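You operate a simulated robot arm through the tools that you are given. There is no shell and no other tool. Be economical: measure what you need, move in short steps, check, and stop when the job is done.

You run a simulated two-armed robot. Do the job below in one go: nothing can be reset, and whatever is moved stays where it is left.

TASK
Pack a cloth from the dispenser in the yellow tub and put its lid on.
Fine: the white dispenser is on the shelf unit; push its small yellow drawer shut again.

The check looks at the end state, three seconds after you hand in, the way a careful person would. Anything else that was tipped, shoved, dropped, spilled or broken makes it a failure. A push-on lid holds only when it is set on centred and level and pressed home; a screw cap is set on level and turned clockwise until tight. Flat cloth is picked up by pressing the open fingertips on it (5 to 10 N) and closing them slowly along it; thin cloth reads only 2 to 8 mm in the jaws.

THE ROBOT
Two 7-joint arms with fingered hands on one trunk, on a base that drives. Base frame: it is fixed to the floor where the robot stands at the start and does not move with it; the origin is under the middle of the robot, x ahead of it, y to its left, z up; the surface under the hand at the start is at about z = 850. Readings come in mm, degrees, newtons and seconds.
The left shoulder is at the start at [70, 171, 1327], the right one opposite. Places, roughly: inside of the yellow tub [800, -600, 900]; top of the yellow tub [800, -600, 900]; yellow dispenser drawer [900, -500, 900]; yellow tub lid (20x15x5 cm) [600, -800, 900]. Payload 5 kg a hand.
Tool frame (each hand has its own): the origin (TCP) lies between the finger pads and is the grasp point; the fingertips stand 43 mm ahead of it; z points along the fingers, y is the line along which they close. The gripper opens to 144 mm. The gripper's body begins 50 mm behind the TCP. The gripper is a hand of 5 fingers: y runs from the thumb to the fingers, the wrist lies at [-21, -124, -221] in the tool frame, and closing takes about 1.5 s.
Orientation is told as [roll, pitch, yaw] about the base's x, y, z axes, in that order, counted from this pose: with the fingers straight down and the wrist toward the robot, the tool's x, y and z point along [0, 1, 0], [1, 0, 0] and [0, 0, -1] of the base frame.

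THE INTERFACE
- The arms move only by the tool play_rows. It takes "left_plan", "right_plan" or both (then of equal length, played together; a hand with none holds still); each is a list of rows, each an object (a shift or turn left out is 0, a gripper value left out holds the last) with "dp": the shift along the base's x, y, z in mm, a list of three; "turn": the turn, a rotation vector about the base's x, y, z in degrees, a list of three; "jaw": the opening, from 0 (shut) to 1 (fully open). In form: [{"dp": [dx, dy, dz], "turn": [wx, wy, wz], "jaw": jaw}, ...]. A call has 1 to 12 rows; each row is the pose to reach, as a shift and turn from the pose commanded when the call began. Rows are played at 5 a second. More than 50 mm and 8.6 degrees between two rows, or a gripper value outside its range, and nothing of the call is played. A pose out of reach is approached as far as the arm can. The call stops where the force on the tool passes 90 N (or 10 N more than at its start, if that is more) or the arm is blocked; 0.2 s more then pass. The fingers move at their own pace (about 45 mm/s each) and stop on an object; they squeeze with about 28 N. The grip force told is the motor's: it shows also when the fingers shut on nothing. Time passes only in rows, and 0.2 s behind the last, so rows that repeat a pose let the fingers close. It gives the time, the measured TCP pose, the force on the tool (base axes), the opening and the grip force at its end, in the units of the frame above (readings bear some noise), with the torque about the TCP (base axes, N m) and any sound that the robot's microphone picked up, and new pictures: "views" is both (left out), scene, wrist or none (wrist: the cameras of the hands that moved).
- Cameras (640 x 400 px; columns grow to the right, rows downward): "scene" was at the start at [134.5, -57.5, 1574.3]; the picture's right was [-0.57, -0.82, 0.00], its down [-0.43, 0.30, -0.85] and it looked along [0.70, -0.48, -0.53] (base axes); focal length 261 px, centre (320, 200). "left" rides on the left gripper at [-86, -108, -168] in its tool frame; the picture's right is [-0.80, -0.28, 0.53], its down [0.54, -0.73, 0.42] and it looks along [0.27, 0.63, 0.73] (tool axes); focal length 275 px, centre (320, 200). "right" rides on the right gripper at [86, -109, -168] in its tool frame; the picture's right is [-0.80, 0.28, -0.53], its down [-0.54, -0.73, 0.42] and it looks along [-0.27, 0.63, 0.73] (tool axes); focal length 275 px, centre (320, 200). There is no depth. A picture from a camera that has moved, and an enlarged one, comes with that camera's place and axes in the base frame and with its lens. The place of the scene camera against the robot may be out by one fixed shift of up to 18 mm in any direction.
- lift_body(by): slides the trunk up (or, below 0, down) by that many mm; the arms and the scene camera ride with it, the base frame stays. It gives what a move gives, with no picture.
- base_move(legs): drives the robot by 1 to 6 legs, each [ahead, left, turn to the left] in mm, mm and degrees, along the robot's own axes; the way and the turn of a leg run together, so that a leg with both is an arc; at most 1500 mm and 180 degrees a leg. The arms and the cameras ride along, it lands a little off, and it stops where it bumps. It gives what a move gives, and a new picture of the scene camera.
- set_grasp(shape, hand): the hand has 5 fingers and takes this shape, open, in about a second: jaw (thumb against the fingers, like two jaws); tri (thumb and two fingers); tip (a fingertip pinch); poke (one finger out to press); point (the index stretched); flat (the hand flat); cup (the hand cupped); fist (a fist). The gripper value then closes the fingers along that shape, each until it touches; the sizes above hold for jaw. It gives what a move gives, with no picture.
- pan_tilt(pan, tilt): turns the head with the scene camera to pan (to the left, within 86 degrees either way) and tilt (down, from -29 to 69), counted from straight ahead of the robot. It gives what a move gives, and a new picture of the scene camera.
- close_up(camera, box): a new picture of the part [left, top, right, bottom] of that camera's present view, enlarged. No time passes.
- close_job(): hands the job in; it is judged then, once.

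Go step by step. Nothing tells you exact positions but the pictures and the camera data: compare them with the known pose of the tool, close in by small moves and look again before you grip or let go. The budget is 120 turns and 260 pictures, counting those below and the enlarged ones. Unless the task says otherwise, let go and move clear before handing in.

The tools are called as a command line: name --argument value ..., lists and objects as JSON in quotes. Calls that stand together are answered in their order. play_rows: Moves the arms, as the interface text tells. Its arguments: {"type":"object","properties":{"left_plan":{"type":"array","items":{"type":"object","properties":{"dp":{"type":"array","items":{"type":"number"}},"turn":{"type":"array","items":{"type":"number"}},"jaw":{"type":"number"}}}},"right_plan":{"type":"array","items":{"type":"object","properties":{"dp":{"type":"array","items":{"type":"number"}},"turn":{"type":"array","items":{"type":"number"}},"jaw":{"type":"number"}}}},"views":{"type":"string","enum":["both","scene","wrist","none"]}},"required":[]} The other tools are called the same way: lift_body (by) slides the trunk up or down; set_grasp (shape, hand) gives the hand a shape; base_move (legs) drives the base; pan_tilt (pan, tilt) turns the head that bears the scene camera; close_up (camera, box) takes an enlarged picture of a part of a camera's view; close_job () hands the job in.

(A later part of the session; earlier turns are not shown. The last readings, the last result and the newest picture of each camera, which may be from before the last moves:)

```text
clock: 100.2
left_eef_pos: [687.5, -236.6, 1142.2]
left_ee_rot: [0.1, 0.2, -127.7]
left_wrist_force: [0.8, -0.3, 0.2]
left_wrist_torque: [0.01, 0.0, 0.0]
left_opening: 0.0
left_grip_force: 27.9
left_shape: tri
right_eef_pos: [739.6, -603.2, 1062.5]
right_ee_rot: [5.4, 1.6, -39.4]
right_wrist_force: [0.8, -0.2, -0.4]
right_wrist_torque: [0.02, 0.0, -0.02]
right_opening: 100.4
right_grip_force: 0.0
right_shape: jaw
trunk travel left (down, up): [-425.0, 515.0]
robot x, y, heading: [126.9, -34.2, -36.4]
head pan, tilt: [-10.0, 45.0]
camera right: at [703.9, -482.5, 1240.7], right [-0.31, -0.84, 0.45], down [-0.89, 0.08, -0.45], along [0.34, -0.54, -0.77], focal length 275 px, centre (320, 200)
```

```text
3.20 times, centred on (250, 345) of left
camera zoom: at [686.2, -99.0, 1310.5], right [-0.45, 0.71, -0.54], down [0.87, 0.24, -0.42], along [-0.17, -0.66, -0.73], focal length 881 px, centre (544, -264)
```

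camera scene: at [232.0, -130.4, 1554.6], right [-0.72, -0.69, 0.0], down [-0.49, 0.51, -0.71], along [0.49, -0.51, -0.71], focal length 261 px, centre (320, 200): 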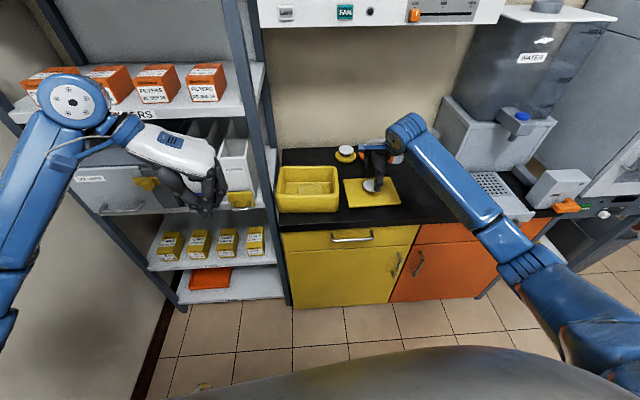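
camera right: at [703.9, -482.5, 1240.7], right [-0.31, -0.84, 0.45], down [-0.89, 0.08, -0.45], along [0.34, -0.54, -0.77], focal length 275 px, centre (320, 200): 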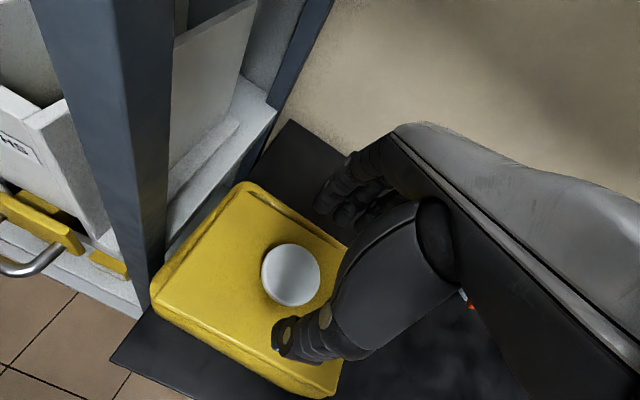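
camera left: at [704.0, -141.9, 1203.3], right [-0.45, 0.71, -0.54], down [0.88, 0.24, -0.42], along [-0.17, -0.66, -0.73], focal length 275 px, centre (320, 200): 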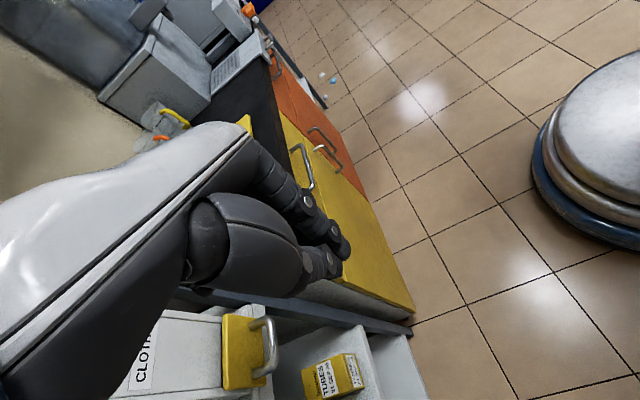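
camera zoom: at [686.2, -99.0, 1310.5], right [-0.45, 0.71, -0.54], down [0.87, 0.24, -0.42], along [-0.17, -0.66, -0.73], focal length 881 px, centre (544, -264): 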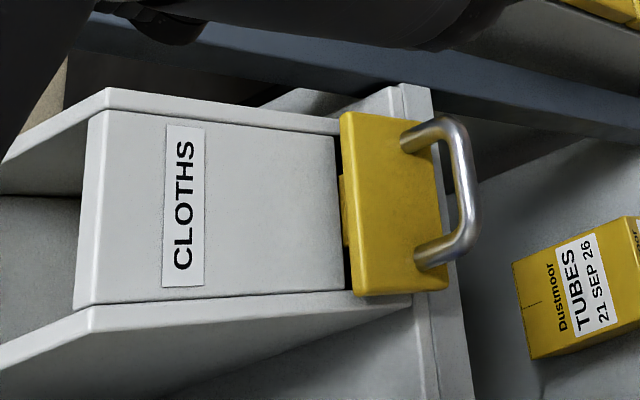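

Two findings: the lid rests well centred, and the drawer is NOT fully shut — a ~10 mm gap remains (my knuckles met the dispenser front). First I'll make a right fist and level it to press the lid; then I'll finish the drawer.

play_rows --right_plan '[{"dp": [0, 0, 15], "turn": [-2.6, 1.1, 0]}, {"dp": [0, 0, 30], "turn": [-5.2, 2.2, 0]}, {"dp": [0, 0, 30], "turn": [-5.2, 2.2, 0]}]' --views "none"

set_grasp --hand "right" --shape "fist"

play_rows --right_plan '[{"dp": [0, 0, 0], "jaw": 0}, {"dp": [0, 0, 0]}, {"dp": [0, 0, 0]}, {"dp": [0, 0, 0]}, {"dp": [0, 0, 0]}]'

close_up --camera "scene" --box '[260, 100, 360, 220]'

```text
clock: 101.0
left_eef_pos: [688.3, -236.2, 1143.5]
left_ee_rot: [0.2, 0.2, -127.7]
left_wrist_force: [-0.6, 0.2, -0.2]
left_wrist_torque: [0.01, -0.03, 0.02]
left_opening: 0.0
left_grip_force: 28.6
left_shape: tri
right_eef_pos: [740.9, -602.7, 1094.1]
right_ee_rot: [0.0, 0.0, -39.6]
right_wrist_force: [-0.2, 0.0, 0.3]
right_wrist_torque: [-0.03, 0.0, 0.01]
right_opening: 100.3
right_grip_force: 0.1
right_shape: jaw
trunk travel left (down, up): [-425.0, 515.0]
robot x, y, heading: [125.4, -35.6, -36.4]
head pan, tilt: [-10.0, 45.0]
```

```text
clock: 101.9
left_eef_pos: [688.5, -236.9, 1142.9]
left_ee_rot: [0.2, 0.2, -127.7]
left_wrist_force: [-0.4, -0.1, 0.5]
left_wrist_torque: [-0.02, -0.01, -0.05]
left_opening: 0.0
left_grip_force: 27.5
left_shape: tri
right_eef_pos: [739.1, -603.5, 1092.8]
right_ee_rot: [-0.1, 0.1, -39.5]
right_wrist_force: [-0.2, -0.1, 0.4]
right_wrist_torque: [0.0, 0.01, 0.01]
right_opening: 0.2
right_grip_force: 0.0
right_shape: fist
trunk travel left (down, up): [-425.0, 515.0]
robot x, y, heading: [124.7, -34.8, -36.2]
head pan, tilt: [-10.0, 45.0]
```

```text
clock: 103.1
left_eef_pos: [687.0, -237.4, 1143.2]
left_ee_rot: [0.2, 0.3, -127.8]
left_wrist_force: [1.0, -0.8, 0.7]
left_wrist_torque: [-0.02, -0.05, 0.0]
left_opening: 0.1
left_grip_force: 27.1
left_shape: tri
right_eef_pos: [739.7, -603.2, 1093.3]
right_ee_rot: [-0.1, 0.0, -39.6]
right_wrist_force: [0.2, 0.2, -0.8]
right_wrist_torque: [-0.02, -0.01, 0.02]
right_opening: 0.0
right_grip_force: 0.0
right_shape: fist
trunk travel left (down, up): [-425.0, 515.0]
robot x, y, heading: [123.6, -34.6, -36.4]
head pan, tilt: [-10.0, 45.0]
camera scene: at [232.3, -130.4, 1554.5], right [-0.72, -0.69, 0.0], down [-0.49, 0.51, -0.71], along [0.49, -0.51, -0.71], focal length 261 px, centre (320, 200)
camera right: at [711.4, -466.3, 1261.0], right [-0.29, -0.8, 0.53], down [-0.91, 0.04, -0.42], along [0.31, -0.6, -0.73], focal length 275 px, centre (320, 200)
```

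scene: 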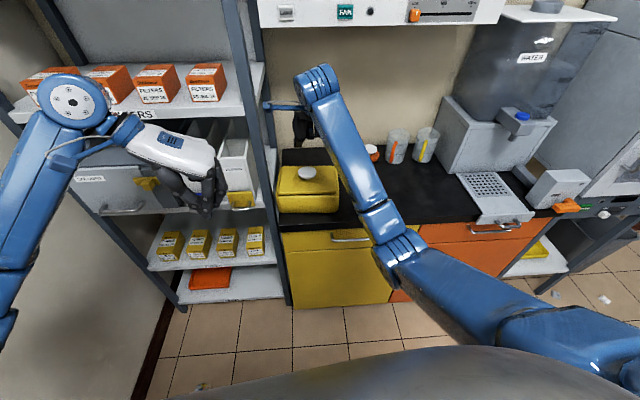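
right: 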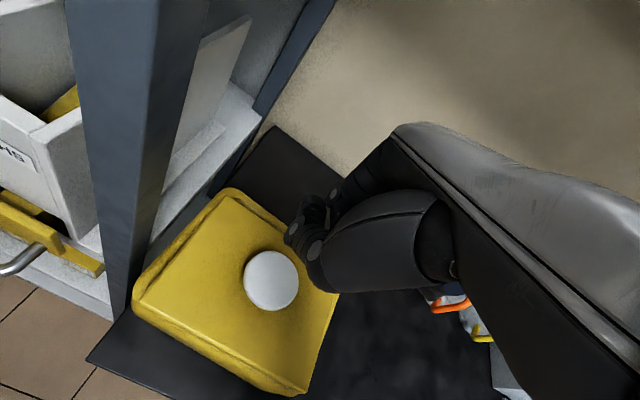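

```text
3.33 times, centred on (310, 160) of scene
camera zoom: at [232.3, -130.4, 1554.5], right [-0.72, -0.69, 0.0], down [-0.49, 0.51, -0.71], along [0.49, -0.51, -0.71], focal length 869 px, centre (353, 333)
```

zoom: 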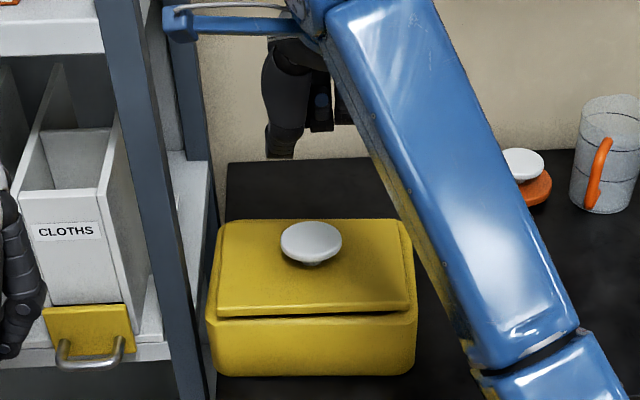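

close_up --camera "right" --box '[120, 170, 360, 400]'

close_up --camera "scene" --box '[270, 150, 350, 220]'

```text
1.74 times, centred on (240, 285) of right
camera zoom: at [711.4, -466.3, 1261.0], right [-0.29, -0.8, 0.53], down [-0.91, 0.04, -0.42], along [0.31, -0.6, -0.73], focal length 479 px, centre (459, 52)
```

zoom: 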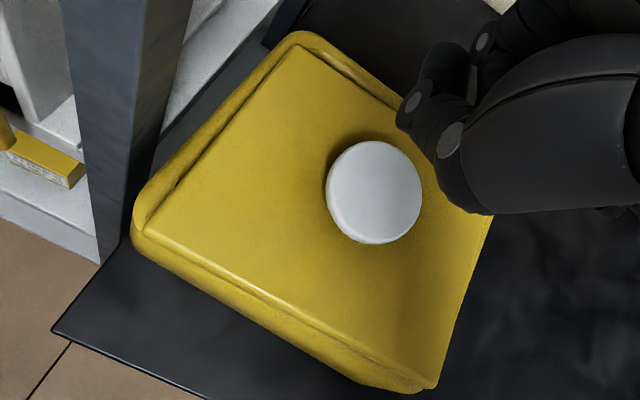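

```text
5.71 times, centred on (310, 185) of scene
camera zoom: at [232.3, -130.4, 1554.5], right [-0.72, -0.69, 0.0], down [-0.49, 0.51, -0.71], along [0.49, -0.51, -0.71], focal length 1490 px, centre (377, 286)
```

zoom: 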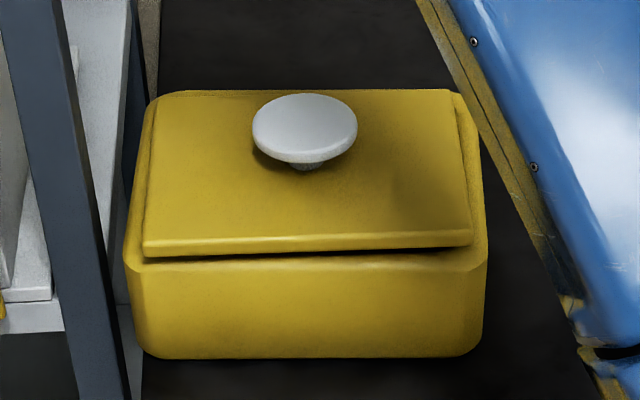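

close_up --camera "right" --box '[130, 260, 290, 400]'

close_up --camera "right" --box '[190, 170, 310, 270]'

close_up --camera "scene" --box '[280, 195, 345, 220]'

```text
2.86 times, centred on (210, 330) of right
camera zoom: at [711.4, -466.3, 1261.0], right [-0.29, -0.8, 0.53], down [-0.91, 0.04, -0.42], along [0.31, -0.6, -0.73], focal length 786 px, centre (634, -171)
```

zoom: 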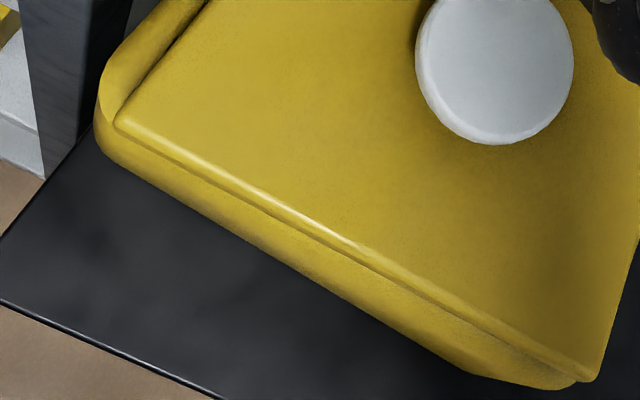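

```text
4.00 times, centred on (250, 220) of right
camera zoom: at [711.4, -466.3, 1261.0], right [-0.29, -0.8, 0.53], down [-0.91, 0.04, -0.42], along [0.31, -0.6, -0.73], focal length 1101 px, centre (600, 120)
```

zoom: 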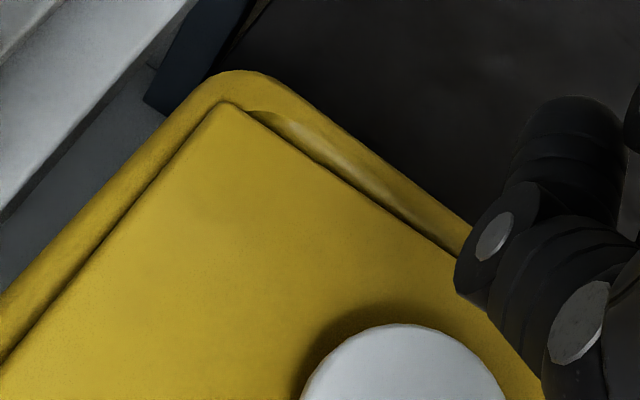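

```text
9.85 times, centred on (312, 208) of scene
camera zoom: at [232.3, -130.4, 1554.5], right [-0.72, -0.69, 0.0], down [-0.49, 0.51, -0.71], along [0.49, -0.51, -0.71], focal length 2568 px, centre (394, 126)
```

zoom: 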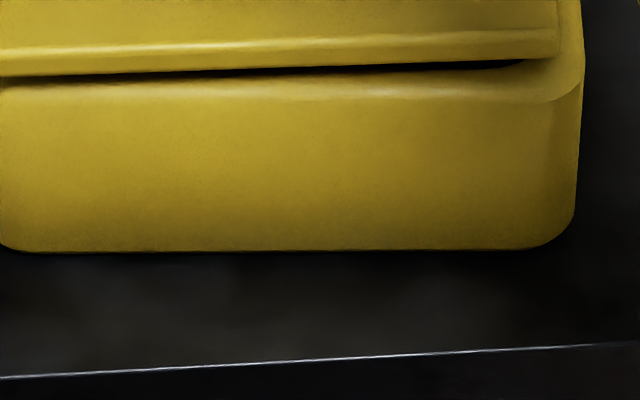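

The lid sits too far toward me (~9 mm) and right (~4 mm), so its front-right rides up on the rim. I'll regrip the knob and re-place it.

set_grasp --hand "right" --shape "jaw"

play_rows --right_plan '[{"dp": [-3, 3, 0], "jaw": 0.7}, {"dp": [-3, 3, 0]}, {"dp": [-3, 3, -20]}, {"dp": [-3, 3, -45]}, {"dp": [-3, 3, -65]}, {"dp": [-3, 3, -82]}, {"dp": [-3, 3, -90]}, {"dp": [-3, 3, -90]}]' --views "wrist"

close_up --camera "scene" --box '[270, 140, 350, 220]'

```text
clock: 104.0
left_eef_pos: [687.5, -236.3, 1142.2]
left_ee_rot: [0.2, 0.1, -127.7]
left_wrist_force: [0.4, -0.7, -0.4]
left_wrist_torque: [-0.02, -0.04, 0.02]
left_opening: 0.1
left_grip_force: 27.8
left_shape: tri
right_eef_pos: [740.4, -603.1, 1093.5]
right_ee_rot: [0.0, 0.0, -39.6]
right_wrist_force: [-0.1, -0.2, 0.3]
right_wrist_torque: [0.03, 0.04, -0.01]
right_opening: 143.7
right_grip_force: 0.1
right_shape: jaw
trunk travel left (down, up): [-425.0, 515.0]
robot x, y, heading: [126.1, -35.5, -36.6]
head pan, tilt: [-10.0, 45.0]
```

```text
clock: 105.8
left_eef_pos: [687.0, -236.2, 1142.1]
left_ee_rot: [0.2, 0.1, -127.8]
left_wrist_force: [0.0, -0.7, 0.3]
left_wrist_torque: [0.01, 0.02, 0.01]
left_opening: 0.1
left_grip_force: 28.2
left_shape: tri
right_eef_pos: [735.4, -598.9, 1002.0]
right_ee_rot: [0.0, 0.1, -39.6]
right_wrist_force: [0.7, -0.2, 0.2]
right_wrist_torque: [0.0, -0.02, 0.02]
right_opening: 101.2
right_grip_force: 0.0
right_shape: jaw
trunk travel left (down, up): [-425.0, 515.0]
robot x, y, heading: [124.8, -35.6, -36.1]
head pan, tilt: [-10.0, 45.0]
camera right: at [707.4, -463.1, 1170.8], right [-0.29, -0.8, 0.53], down [-0.91, 0.04, -0.42], along [0.31, -0.6, -0.73], focal length 275 px, centre (320, 200)
```

right: 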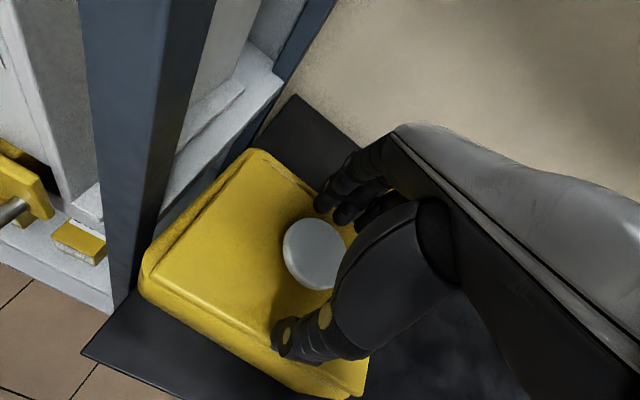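

```text
5.00 times, centred on (310, 180) of scene
camera zoom: at [232.3, -130.3, 1554.5], right [-0.72, -0.69, 0.0], down [-0.49, 0.51, -0.71], along [0.49, -0.51, -0.71], focal length 1304 px, centre (370, 300)
```

zoom: 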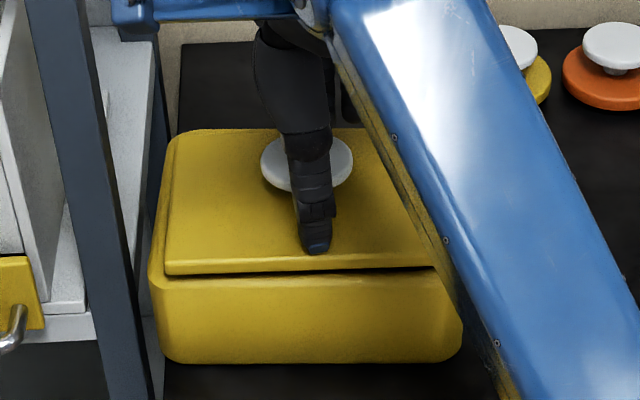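

The knob is under the TCP. I grip, lift 10 mm, shift 11 mm back and 3 mm left, and check.

play_rows --right_plan '[{"dp": [0, 0, 0], "jaw": 0.3}, {"dp": [0, 0, 0]}, {"dp": [0, 0, 0]}, {"dp": [0, 0, 0]}, {"dp": [0, 0, 0], "jaw": 0.2}, {"dp": [0, 0, 0]}, {"dp": [0, 0, 6]}, {"dp": [0, 0, 14]}, {"dp": [5, -2, 14]}, {"dp": [10, -5, 14]}, {"dp": [10, -5, 14]}]' --views "wrist"

close_up --camera "scene" --box '[270, 140, 350, 220]'

close_up --camera "right" --box '[120, 130, 400, 400]'

```text
clock: 108.2
left_eef_pos: [687.8, -236.3, 1142.9]
left_ee_rot: [0.2, 0.2, -127.7]
left_wrist_force: [0.7, -0.4, -0.7]
left_wrist_torque: [0.03, 0.01, 0.0]
left_opening: 0.1
left_grip_force: 28.2
left_shape: tri
right_eef_pos: [746.6, -606.0, 1014.9]
right_ee_rot: [0.0, 0.1, -39.6]
right_wrist_force: [-0.4, -0.4, -1.0]
right_wrist_torque: [-0.01, 0.03, -0.05]
right_opening: 55.9
right_grip_force: 27.8
right_shape: jaw
trunk travel left (down, up): [-425.0, 515.0]
robot x, y, heading: [125.0, -35.2, -36.4]
head pan, tilt: [-10.0, 45.0]
camera right: at [717.9, -469.7, 1183.6], right [-0.29, -0.79, 0.53], down [-0.91, 0.04, -0.42], along [0.31, -0.6, -0.73], focal length 275 px, centre (320, 200)
```

right: 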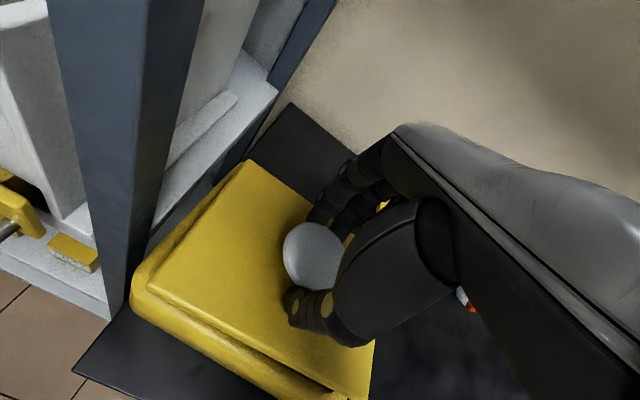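

```text
5.00 times, centred on (310, 180) of scene
camera zoom: at [232.2, -130.4, 1554.5], right [-0.72, -0.69, 0.0], down [-0.49, 0.51, -0.71], along [0.49, -0.51, -0.71], focal length 1304 px, centre (370, 300)
```

zoom: 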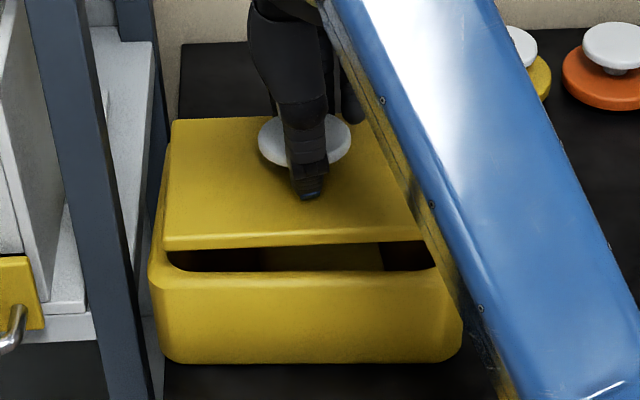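

```text
1.48 times, centred on (260, 265) of right
camera zoom: at [717.9, -469.7, 1183.6], right [-0.29, -0.79, 0.53], down [-0.91, 0.04, -0.42], along [0.31, -0.6, -0.73], focal length 408 px, centre (409, 104)
```

zoom: 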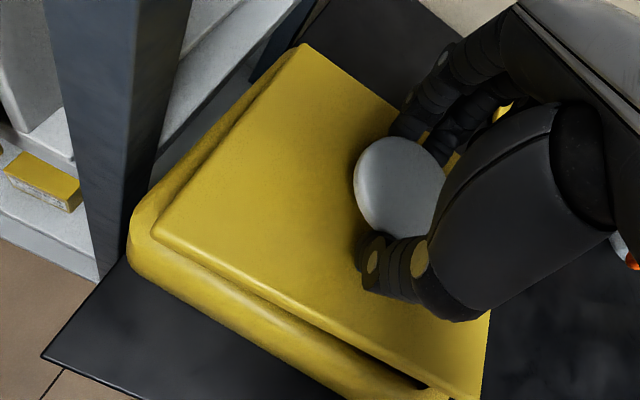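

By the wrist camera the lid is now at perp ≈ 893–1041 (centred on 968), left edge −125; only ~2 mm left shift and ~1.5° right-down needed. I apply that and lower to contact.

play_rows --right_plan '[{"dp": [0.5, 0.5, -4], "turn": [1.13, -0.98, 0]}, {"dp": [0.5, 0.5, -8], "turn": [1.13, -0.98, 0]}, {"dp": [0.5, 0.5, -11], "turn": [1.13, -0.98, 0]}, {"dp": [0.5, 0.5, -14], "turn": [1.13, -0.98, 0]}, {"dp": [0.5, 0.5, -17], "turn": [1.13, -0.98, 0]}]' --views "none"

close_up --camera "scene" --box '[270, 140, 350, 220]'

close_up --camera "right" --box '[120, 130, 400, 400]'

```text
clock: 109.4
left_eef_pos: [688.7, -237.2, 1142.4]
left_ee_rot: [0.1, 0.3, -127.8]
left_wrist_force: [-0.2, 0.0, 0.6]
left_wrist_torque: [-0.01, 0.02, 0.0]
left_opening: 0.0
left_grip_force: 28.1
left_shape: tri
right_eef_pos: [746.4, -604.4, 998.7]
right_ee_rot: [1.5, 0.2, -39.6]
right_wrist_force: [0.0, -0.3, -0.9]
right_wrist_torque: [0.03, -0.01, -0.02]
right_opening: 54.9
right_grip_force: 27.9
right_shape: jaw
trunk travel left (down, up): [-425.0, 515.0]
robot x, y, heading: [125.2, -36.5, -36.2]
head pan, tilt: [-10.0, 45.0]
```

```text
5.00 times, centred on (310, 180) of scene
camera zoom: at [232.7, -130.6, 1554.3], right [-0.72, -0.69, 0.0], down [-0.49, 0.51, -0.71], along [0.49, -0.51, -0.71], focal length 1304 px, centre (370, 300)
```

zoom: 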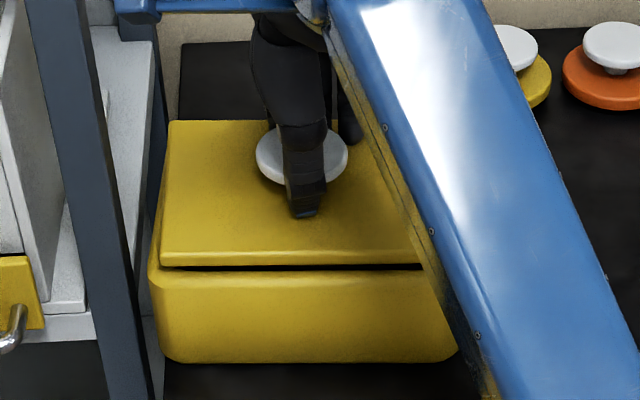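

```text
1.48 times, centred on (260, 265) of right
camera zoom: at [716.2, -471.2, 1168.6], right [-0.3, -0.81, 0.51], down [-0.9, 0.05, -0.43], along [0.32, -0.59, -0.74], focal length 408 px, centre (409, 104)
```

zoom: 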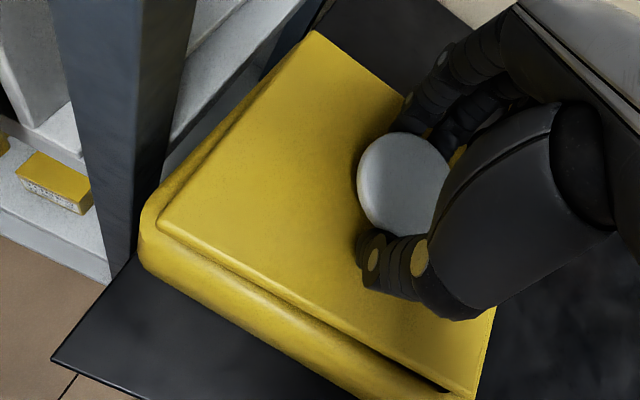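

Level and laterally centred now. I lower on until contact.

play_rows --right_plan '[{"dp": [0, 0, -2]}, {"dp": [0, 0, -4]}, {"dp": [0, 0, -6]}]' --views "none"

close_up --camera "scene" --box '[270, 140, 350, 220]'

close_up --camera "right" --box '[120, 130, 400, 400]'

```text
clock: 110.2
left_eef_pos: [687.4, -237.0, 1141.8]
left_ee_rot: [0.2, 0.1, -127.6]
left_wrist_force: [-0.1, 0.1, -0.2]
left_wrist_torque: [0.02, 0.01, -0.01]
left_opening: 0.0
left_grip_force: 27.7
left_shape: tri
right_eef_pos: [746.2, -604.1, 995.7]
right_ee_rot: [1.6, 0.0, -39.6]
right_wrist_force: [-0.2, 0.4, 0.1]
right_wrist_torque: [0.1, -0.04, -0.03]
right_opening: 53.5
right_grip_force: 28.1
right_shape: jaw
trunk travel left (down, up): [-425.0, 515.0]
robot x, y, heading: [128.2, -35.3, -36.5]
head pan, tilt: [-10.0, 45.0]
```

```text
5.00 times, centred on (310, 180) of scene
camera zoom: at [232.2, -130.3, 1554.6], right [-0.72, -0.69, 0.0], down [-0.49, 0.51, -0.71], along [0.49, -0.51, -0.71], focal length 1304 px, centre (370, 300)
```

zoom: 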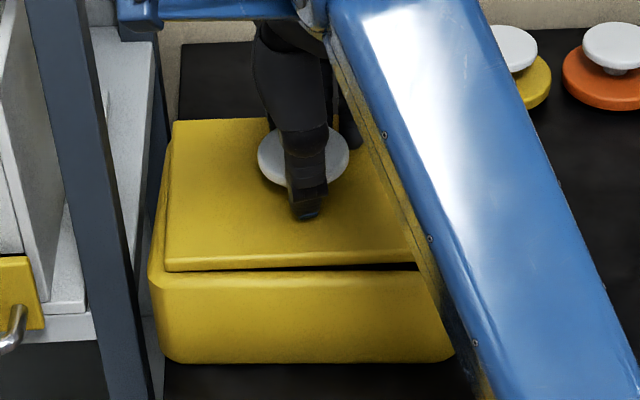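

```text
1.48 times, centred on (260, 265) of right
camera zoom: at [715.1, -471.4, 1164.7], right [-0.3, -0.81, 0.51], down [-0.9, 0.05, -0.44], along [0.32, -0.59, -0.74], focal length 408 px, centre (409, 104)
```

zoom: 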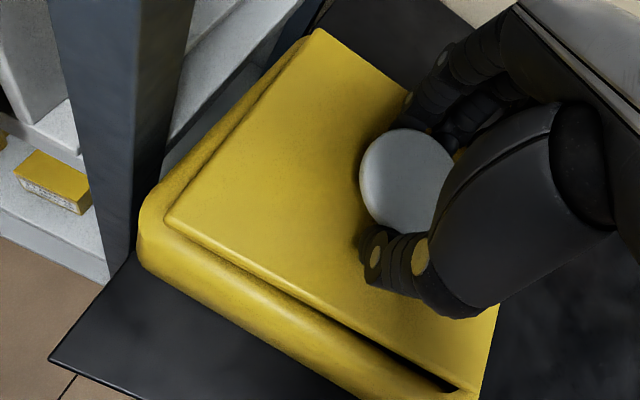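

play_rows --right_plan '[{"dp": [0, 0, -2]}, {"dp": [0, 0, -4]}, {"dp": [0, 0, -4]}]' --views "none"

close_up --camera "scene" --box '[270, 140, 350, 220]'

close_up --camera "right" --box '[120, 130, 400, 400]'

```text
clock: 111.0
left_eef_pos: [686.6, -236.6, 1143.0]
left_ee_rot: [0.1, 0.2, -127.7]
left_wrist_force: [-0.8, 0.0, 0.2]
left_wrist_torque: [0.01, -0.01, 0.02]
left_opening: 0.0
left_grip_force: 28.1
left_shape: tri
right_eef_pos: [746.2, -604.4, 991.1]
right_ee_rot: [1.5, -0.1, -39.6]
right_wrist_force: [0.1, -3.9, 8.5]
right_wrist_torque: [-0.04, -0.05, -0.16]
right_opening: 53.7
right_grip_force: 27.8
right_shape: jaw
trunk travel left (down, up): [-425.0, 515.0]
robot x, y, heading: [126.2, -38.8, -36.4]
head pan, tilt: [-10.0, 45.0]
```

```text
5.00 times, centred on (310, 180) of scene
camera zoom: at [231.3, -130.1, 1554.7], right [-0.72, -0.69, 0.0], down [-0.49, 0.51, -0.71], along [0.49, -0.51, -0.71], focal length 1304 px, centre (370, 300)
```

zoom: 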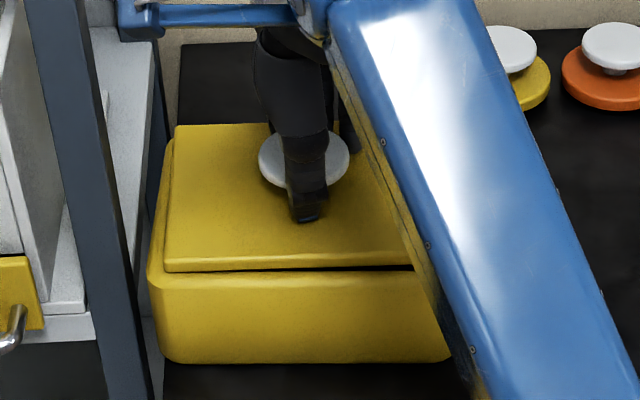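

```text
1.48 times, centred on (260, 265) of right
camera zoom: at [714.2, -471.3, 1161.0], right [-0.3, -0.8, 0.51], down [-0.9, 0.05, -0.44], along [0.33, -0.59, -0.74], focal length 408 px, centre (409, 104)
```

zoom: 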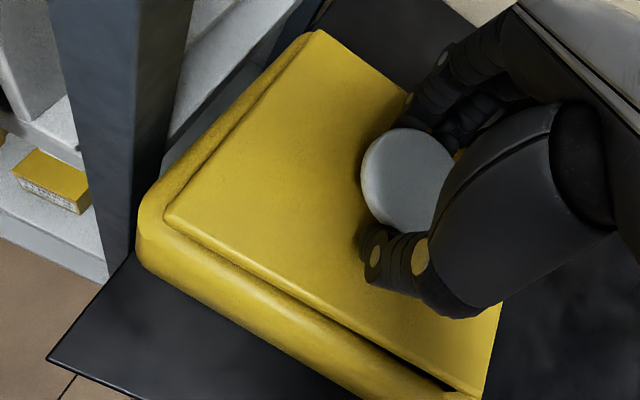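

Contact ~9 N with the lid about centred. I release and rise to inspect how it settles.

play_rows --right_plan '[{"dp": [0, 0, 2], "jaw": 0.55}, {"dp": [0, 0, 2]}, {"dp": [0, 0, 2]}, {"dp": [0, 0, 2]}, {"dp": [0, 0, 15], "jaw": 0.7, "turn": [-0.6, 0.5, 0]}, {"dp": [0, 0, 45], "turn": [-1.13, 0.98, 0]}, {"dp": [0, 0, 85], "turn": [-1.13, 0.98, 0]}, {"dp": [0, 0, 105], "turn": [-1.13, 0.98, 0]}, {"dp": [0, 0, 105], "turn": [-1.13, 0.98, 0]}]' --views "none"

close_up --camera "scene" --box '[270, 150, 350, 220]'

close_up --camera "right" --box '[120, 170, 360, 400]'

```text
clock: 113.0
left_eef_pos: [687.4, -237.0, 1143.5]
left_ee_rot: [0.1, 0.1, -127.7]
left_wrist_force: [0.4, 0.3, 0.8]
left_wrist_torque: [-0.02, -0.02, 0.04]
left_opening: 0.0
left_grip_force: 28.2
left_shape: tri
right_eef_pos: [746.2, -602.2, 1097.1]
right_ee_rot: [0.0, 0.1, -39.6]
right_wrist_force: [-0.4, 0.1, 0.1]
right_wrist_torque: [-0.01, -0.01, -0.01]
right_opening: 100.6
right_grip_force: 0.1
right_shape: jaw
trunk travel left (down, up): [-425.0, 515.0]
robot x, y, heading: [124.0, -33.4, -36.3]
head pan, tilt: [-10.0, 45.0]
```

```text
5.71 times, centred on (310, 185) of scene
camera zoom: at [232.4, -130.6, 1554.5], right [-0.72, -0.69, 0.0], down [-0.49, 0.51, -0.71], along [0.49, -0.51, -0.71], focal length 1490 px, centre (377, 286)
```

zoom: 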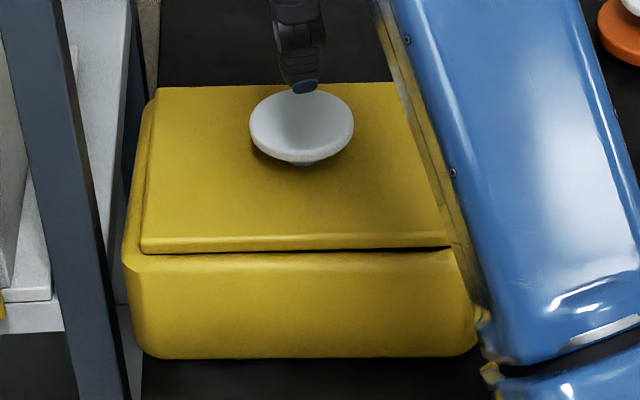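

```text
1.74 times, centred on (240, 285) of right
camera zoom: at [717.3, -466.0, 1263.9], right [-0.29, -0.8, 0.53], down [-0.91, 0.04, -0.42], along [0.31, -0.6, -0.73], focal length 479 px, centre (459, 52)
```

zoom: 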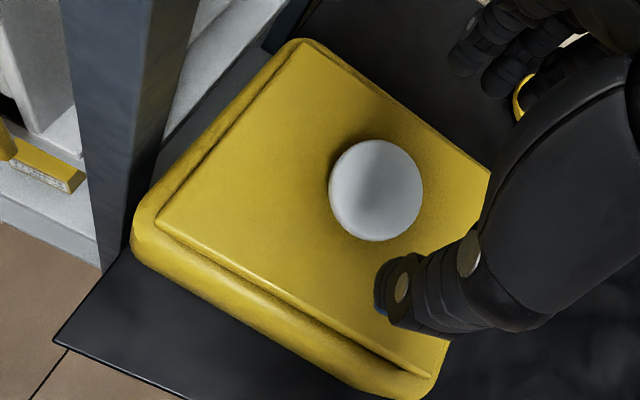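

The lid's centre is right (≈965,−28), but it turned about 4° clockwise on release. I'll regrip, twist it +4°, and set it again.

play_rows --right_plan '[{"dp": [0, 0, -35]}, {"dp": [0, 0, -70]}, {"dp": [0, 0, -90]}, {"dp": [0, 0, -100]}, {"dp": [0, 0, -100], "jaw": 0.3}, {"dp": [0, 0, -100]}, {"dp": [0, 0, -100]}, {"dp": [0, 0, -100]}, {"dp": [0, 0, -100]}, {"dp": [0, 0, -94]}, {"dp": [0, 0, -94], "turn": [0, 0, 4]}, {"dp": [0, 0, -94], "turn": [0, 0, 4]}]' --views "none"

close_up --camera "right" --box '[120, 130, 400, 400]'

close_up --camera "scene" --box '[270, 150, 350, 220]'

```text
clock: 115.6
left_eef_pos: [687.0, -237.0, 1142.4]
left_ee_rot: [0.2, 0.2, -127.7]
left_wrist_force: [-0.7, -0.1, 0.5]
left_wrist_torque: [-0.03, 0.0, -0.03]
left_opening: 0.3
left_grip_force: 28.3
left_shape: tri
right_eef_pos: [746.6, -605.0, 1002.2]
right_ee_rot: [-0.1, 0.0, -35.6]
right_wrist_force: [-0.3, -0.4, -1.5]
right_wrist_torque: [0.01, -0.02, -0.05]
right_opening: 53.0
right_grip_force: 27.7
right_shape: jaw
trunk travel left (down, up): [-425.0, 515.0]
robot x, y, heading: [126.8, -35.8, -36.5]
head pan, tilt: [-10.0, 45.0]
```

```text
1.48 times, centred on (260, 265) of right
camera zoom: at [708.7, -470.2, 1170.2], right [-0.23, -0.81, 0.53], down [-0.91, -0.02, -0.42], along [0.35, -0.58, -0.73], focal length 408 px, centre (409, 104)
```

zoom: 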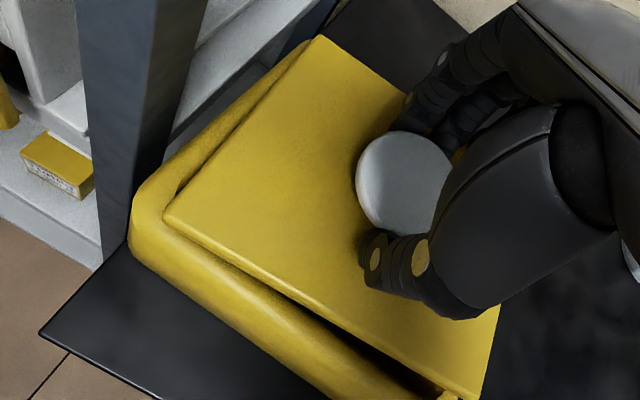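

```text
5.71 times, centred on (310, 185) of scene
camera zoom: at [232.5, -130.3, 1554.5], right [-0.72, -0.69, 0.0], down [-0.49, 0.51, -0.71], along [0.49, -0.51, -0.71], focal length 1490 px, centre (377, 286)
```

zoom: 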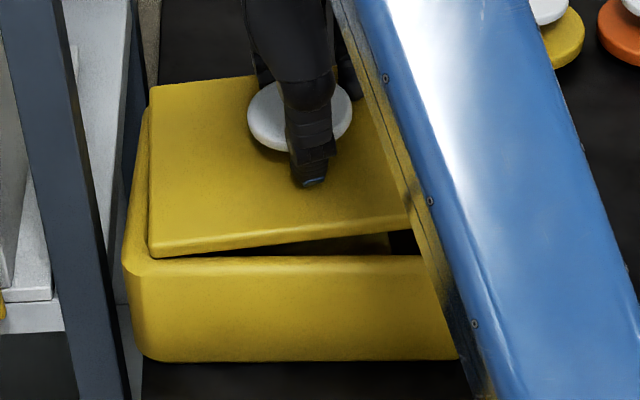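

The scene shows the earlier orientation was in fact parallel; my twist overshot. I undo it and check again.

play_rows --right_plan '[{"dp": [0, 0, 0], "turn": [0, 0, -2]}, {"dp": [0, 0, 0], "turn": [0, 0, -4]}, {"dp": [0, 0, 0], "turn": [0, 0, -4]}]' --views "none"

close_up --camera "right" --box '[120, 130, 400, 400]'

close_up --camera "scene" --box '[270, 150, 350, 220]'

```text
clock: 116.4
left_eef_pos: [687.4, -237.7, 1142.3]
left_ee_rot: [0.0, 0.2, -127.6]
left_wrist_force: [0.0, 0.2, 0.2]
left_wrist_torque: [0.0, 0.0, 0.03]
left_opening: 0.1
left_grip_force: 27.9
left_shape: tri
right_eef_pos: [746.7, -604.3, 1002.9]
right_ee_rot: [0.0, 0.1, -39.6]
right_wrist_force: [-0.4, -0.3, -1.6]
right_wrist_torque: [0.03, -0.04, 0.0]
right_opening: 53.0
right_grip_force: 27.8
right_shape: jaw
trunk travel left (down, up): [-425.0, 515.0]
robot x, y, heading: [122.0, -34.0, -36.2]
head pan, tilt: [-10.0, 45.0]
```

```text
1.48 times, centred on (260, 265) of right
camera zoom: at [718.0, -467.9, 1169.4], right [-0.29, -0.79, 0.53], down [-0.91, 0.05, -0.42], along [0.31, -0.61, -0.73], focal length 408 px, centre (409, 104)
```

zoom: 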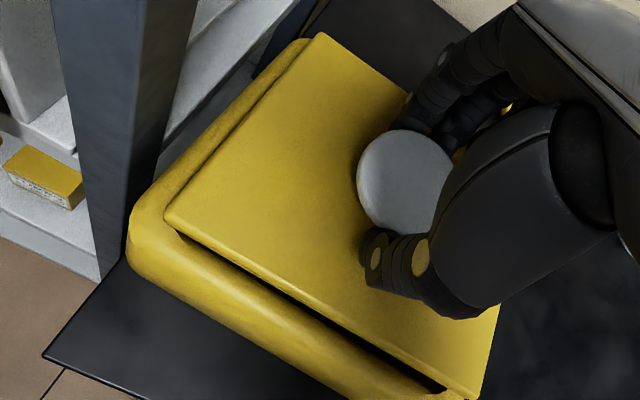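

```text
5.71 times, centred on (310, 185) of scene
camera zoom: at [232.4, -130.7, 1554.5], right [-0.72, -0.69, 0.0], down [-0.49, 0.51, -0.71], along [0.49, -0.51, -0.71], focal length 1490 px, centre (377, 286)
```

zoom: 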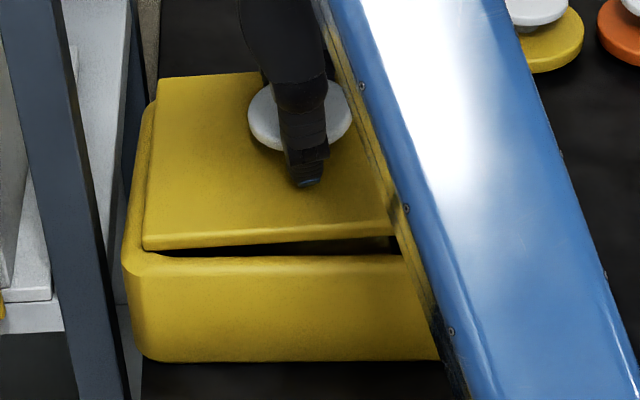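

The lid hangs right-side-high in the grip. I correct the roll by 3.5°, compensate sideways, bring it 3 mm toward me, and check before lowering.

play_rows --right_plan '[{"dp": [-2, 0, 0], "turn": [1.3, -1.15, 0]}, {"dp": [-4.3, -0.3, 0], "turn": [2.65, -2.29, 0]}, {"dp": [-4.3, -0.3, 0], "turn": [2.65, -2.29, 0]}]' --views "none"

close_up --camera "right" --box '[120, 130, 400, 400]'

close_up --camera "scene" --box '[270, 150, 350, 220]'

```text
clock: 117.2
left_eef_pos: [687.7, -235.6, 1142.9]
left_ee_rot: [0.1, 0.2, -127.7]
left_wrist_force: [0.7, 0.0, -0.7]
left_wrist_torque: [-0.02, -0.02, -0.01]
left_opening: 0.0
left_grip_force: 27.6
left_shape: tri
right_eef_pos: [741.6, -603.2, 1000.8]
right_ee_rot: [3.6, 0.0, -39.6]
right_wrist_force: [0.4, 0.4, -1.1]
right_wrist_torque: [0.0, 0.01, -0.01]
right_opening: 52.7
right_grip_force: 27.9
right_shape: jaw
trunk travel left (down, up): [-425.0, 515.0]
robot x, y, heading: [125.1, -34.4, -36.4]
head pan, tilt: [-10.0, 45.0]
```

```text
1.48 times, centred on (260, 265) of right
camera zoom: at [707.3, -475.2, 1173.8], right [-0.31, -0.82, 0.48], down [-0.89, 0.07, -0.46], along [0.34, -0.57, -0.75], focal length 408 px, centre (409, 104)
```

zoom: 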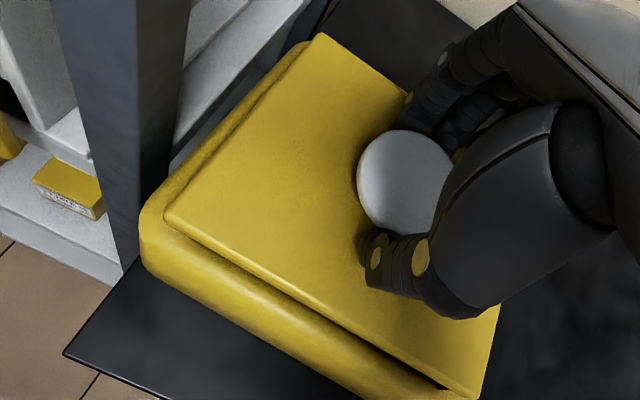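

```text
5.71 times, centred on (310, 185) of scene
camera zoom: at [232.6, -130.3, 1554.5], right [-0.72, -0.69, 0.0], down [-0.49, 0.51, -0.71], along [0.49, -0.51, -0.71], focal length 1490 px, centre (377, 286)
```

zoom: 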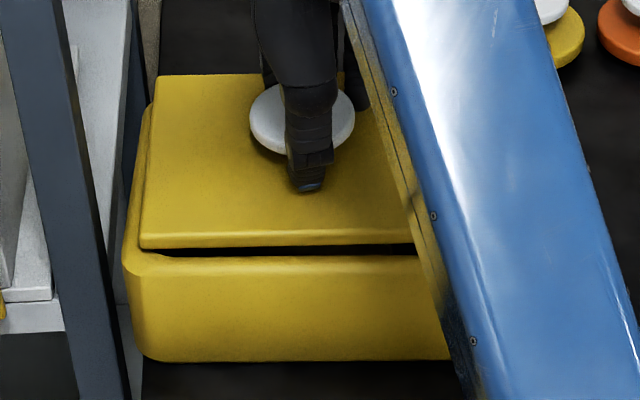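

Level and evenly placed. I lower in 2 mm steps and push gently.

play_rows --right_plan '[{"dp": [0, 0, -2]}, {"dp": [0, 0, -4]}, {"dp": [0, 0, -6]}, {"dp": [0, 0, -8]}]' --views "none"

close_up --camera "right" --box '[120, 130, 400, 400]'

close_up --camera "scene" --box '[270, 150, 350, 220]'

```text
clock: 118.2
left_eef_pos: [687.2, -235.9, 1143.1]
left_ee_rot: [0.2, 0.2, -127.8]
left_wrist_force: [-0.5, 0.5, 0.4]
left_wrist_torque: [0.01, -0.01, 0.03]
left_opening: 0.0
left_grip_force: 27.5
left_shape: tri
right_eef_pos: [742.1, -604.9, 993.2]
right_ee_rot: [3.5, -0.1, -39.7]
right_wrist_force: [0.2, 0.5, 0.3]
right_wrist_torque: [0.12, 0.09, -0.02]
right_opening: 52.9
right_grip_force: 27.9
right_shape: jaw
trunk travel left (down, up): [-425.0, 515.0]
robot x, y, heading: [129.3, -35.3, -36.1]
head pan, tilt: [-10.0, 45.0]
```

```text
1.48 times, centred on (260, 265) of right
camera zoom: at [706.6, -476.2, 1166.7], right [-0.31, -0.82, 0.48], down [-0.89, 0.06, -0.46], along [0.34, -0.57, -0.75], focal length 408 px, centre (409, 104)
```

zoom: 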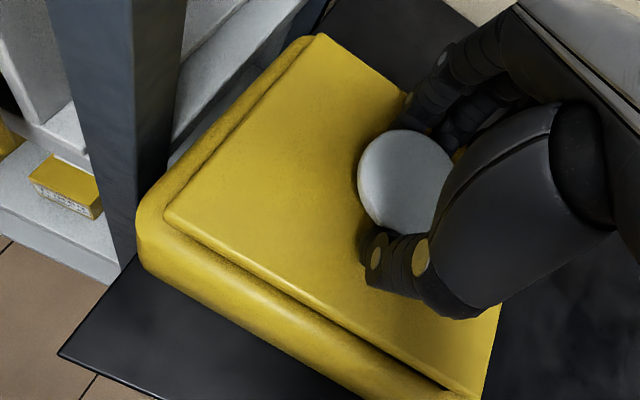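

```text
5.71 times, centred on (310, 185) of scene
camera zoom: at [232.3, -130.2, 1554.6], right [-0.72, -0.69, 0.0], down [-0.49, 0.51, -0.71], along [0.49, -0.51, -0.71], focal length 1490 px, centre (377, 286)
```

zoom: 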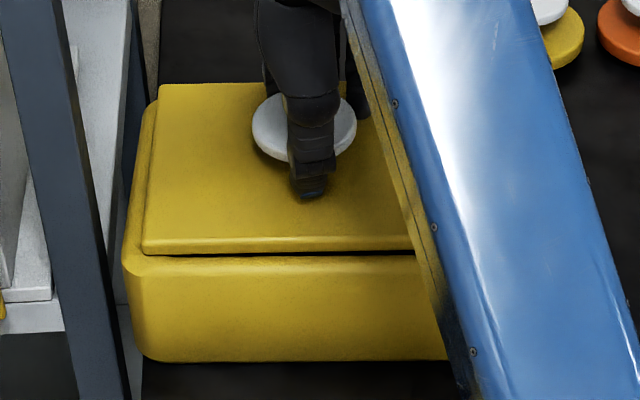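

First touch with the lid level. I press a further few millimetres.

play_rows --right_plan '[{"dp": [0, 0, -2]}, {"dp": [0, 0, -4]}, {"dp": [0, 0, -6]}, {"dp": [0, 0, -6]}]' --views "none"

close_up --camera "scene" --box '[270, 150, 350, 220]'

```text
clock: 119.2
left_eef_pos: [687.0, -235.6, 1143.0]
left_ee_rot: [0.3, 0.2, -127.7]
left_wrist_force: [-0.7, 0.7, 0.1]
left_wrist_torque: [0.05, -0.02, 0.03]
left_opening: 0.3
left_grip_force: 28.1
left_shape: tri
right_eef_pos: [742.5, -604.4, 989.4]
right_ee_rot: [3.5, -0.3, -39.6]
right_wrist_force: [1.1, -4.1, 14.2]
right_wrist_torque: [-0.46, -0.23, 0.04]
right_opening: 54.4
right_grip_force: 28.1
right_shape: jaw
trunk travel left (down, up): [-425.0, 515.0]
robot x, y, heading: [122.4, -41.2, -36.3]
head pan, tilt: [-10.0, 45.0]
```

```text
5.71 times, centred on (310, 185) of scene
camera zoom: at [231.3, -129.5, 1554.8], right [-0.72, -0.69, 0.0], down [-0.49, 0.51, -0.71], along [0.49, -0.51, -0.71], focal length 1490 px, centre (377, 286)
```

zoom: 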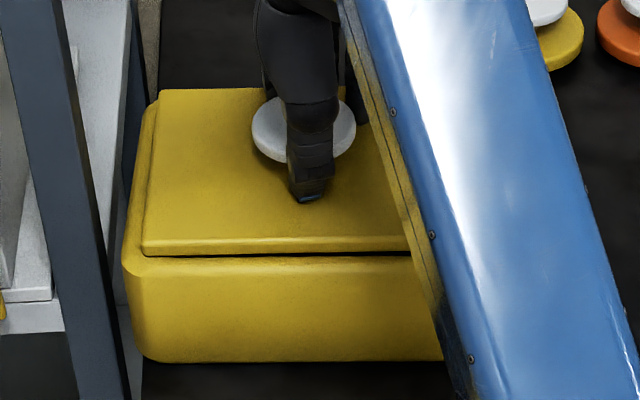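

Now it sits level with balanced contact. I release, rise, form a fist and come over the knob.

play_rows --right_plan '[{"dp": [0, 0, 4], "jaw": 0.5}, {"dp": [0, 0, 4]}, {"dp": [0, 0, 4]}, {"dp": [0, 0, 4]}, {"dp": [0, 0, 20], "jaw": 0.7}, {"dp": [0, 0, 50], "turn": [-1.3, 1.15, 0]}, {"dp": [0, 0, 85], "turn": [-2.65, 2.29, 0]}, {"dp": [0, 0, 105], "turn": [-2.65, 2.29, 0]}]' --views "none"

set_grasp --hand "right" --shape "fist"

close_up --camera "right" --box '[120, 170, 360, 400]'

close_up --camera "scene" --box '[270, 130, 350, 220]'

```text
clock: 121.0
left_eef_pos: [688.4, -236.3, 1142.9]
left_ee_rot: [0.1, 0.2, -127.7]
left_wrist_force: [0.6, 0.2, 0.4]
left_wrist_torque: [0.01, -0.03, 0.02]
left_opening: 0.0
left_grip_force: 28.0
left_shape: tri
right_eef_pos: [740.4, -603.7, 1090.9]
right_ee_rot: [0.0, 0.1, -39.6]
right_wrist_force: [-0.3, 0.5, -0.6]
right_wrist_torque: [-0.02, 0.01, 0.0]
right_opening: 100.3
right_grip_force: 0.1
right_shape: jaw
trunk travel left (down, up): [-425.0, 515.0]
robot x, y, heading: [124.6, -33.4, -36.4]
head pan, tilt: [-10.0, 45.0]
```

```text
clock: 121.9
left_eef_pos: [687.2, -236.6, 1142.9]
left_ee_rot: [0.2, 0.1, -127.8]
left_wrist_force: [-0.1, 1.0, -0.3]
left_wrist_torque: [0.01, 0.03, -0.02]
left_opening: 0.0
left_grip_force: 27.8
left_shape: tri
right_eef_pos: [742.5, -603.9, 1091.1]
right_ee_rot: [-0.1, 0.1, -39.6]
right_wrist_force: [-0.3, -1.2, 0.2]
right_wrist_torque: [0.01, -0.03, -0.02]
right_opening: 0.2
right_grip_force: 0.0
right_shape: fist
trunk travel left (down, up): [-425.0, 515.0]
robot x, y, heading: [123.2, -37.7, -36.3]
head pan, tilt: [-10.0, 45.0]
```

```text
1.74 times, centred on (240, 285) of right
camera zoom: at [713.1, -467.7, 1258.7], right [-0.29, -0.8, 0.53], down [-0.91, 0.04, -0.42], along [0.31, -0.6, -0.73], focal length 479 px, centre (459, 52)
```

zoom: 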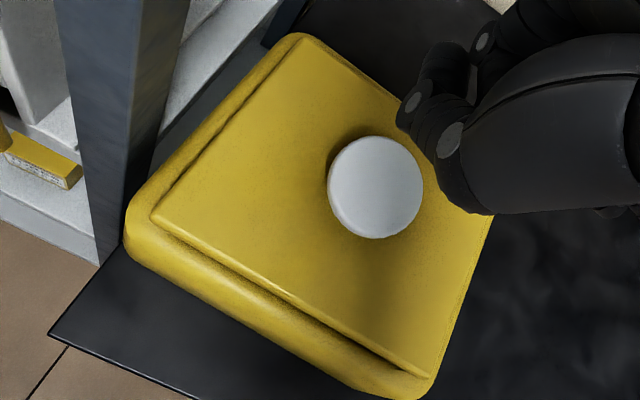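

```text
4.44 times, centred on (310, 175) of scene
camera zoom: at [232.4, -130.4, 1554.5], right [-0.72, -0.69, 0.0], down [-0.49, 0.51, -0.71], along [0.49, -0.51, -0.71], focal length 1159 px, centre (364, 311)
```

zoom: 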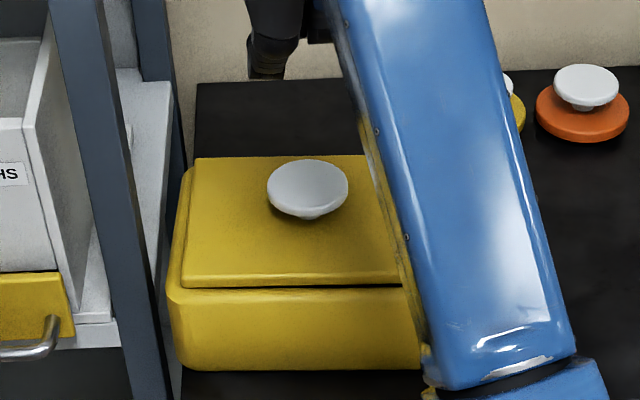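

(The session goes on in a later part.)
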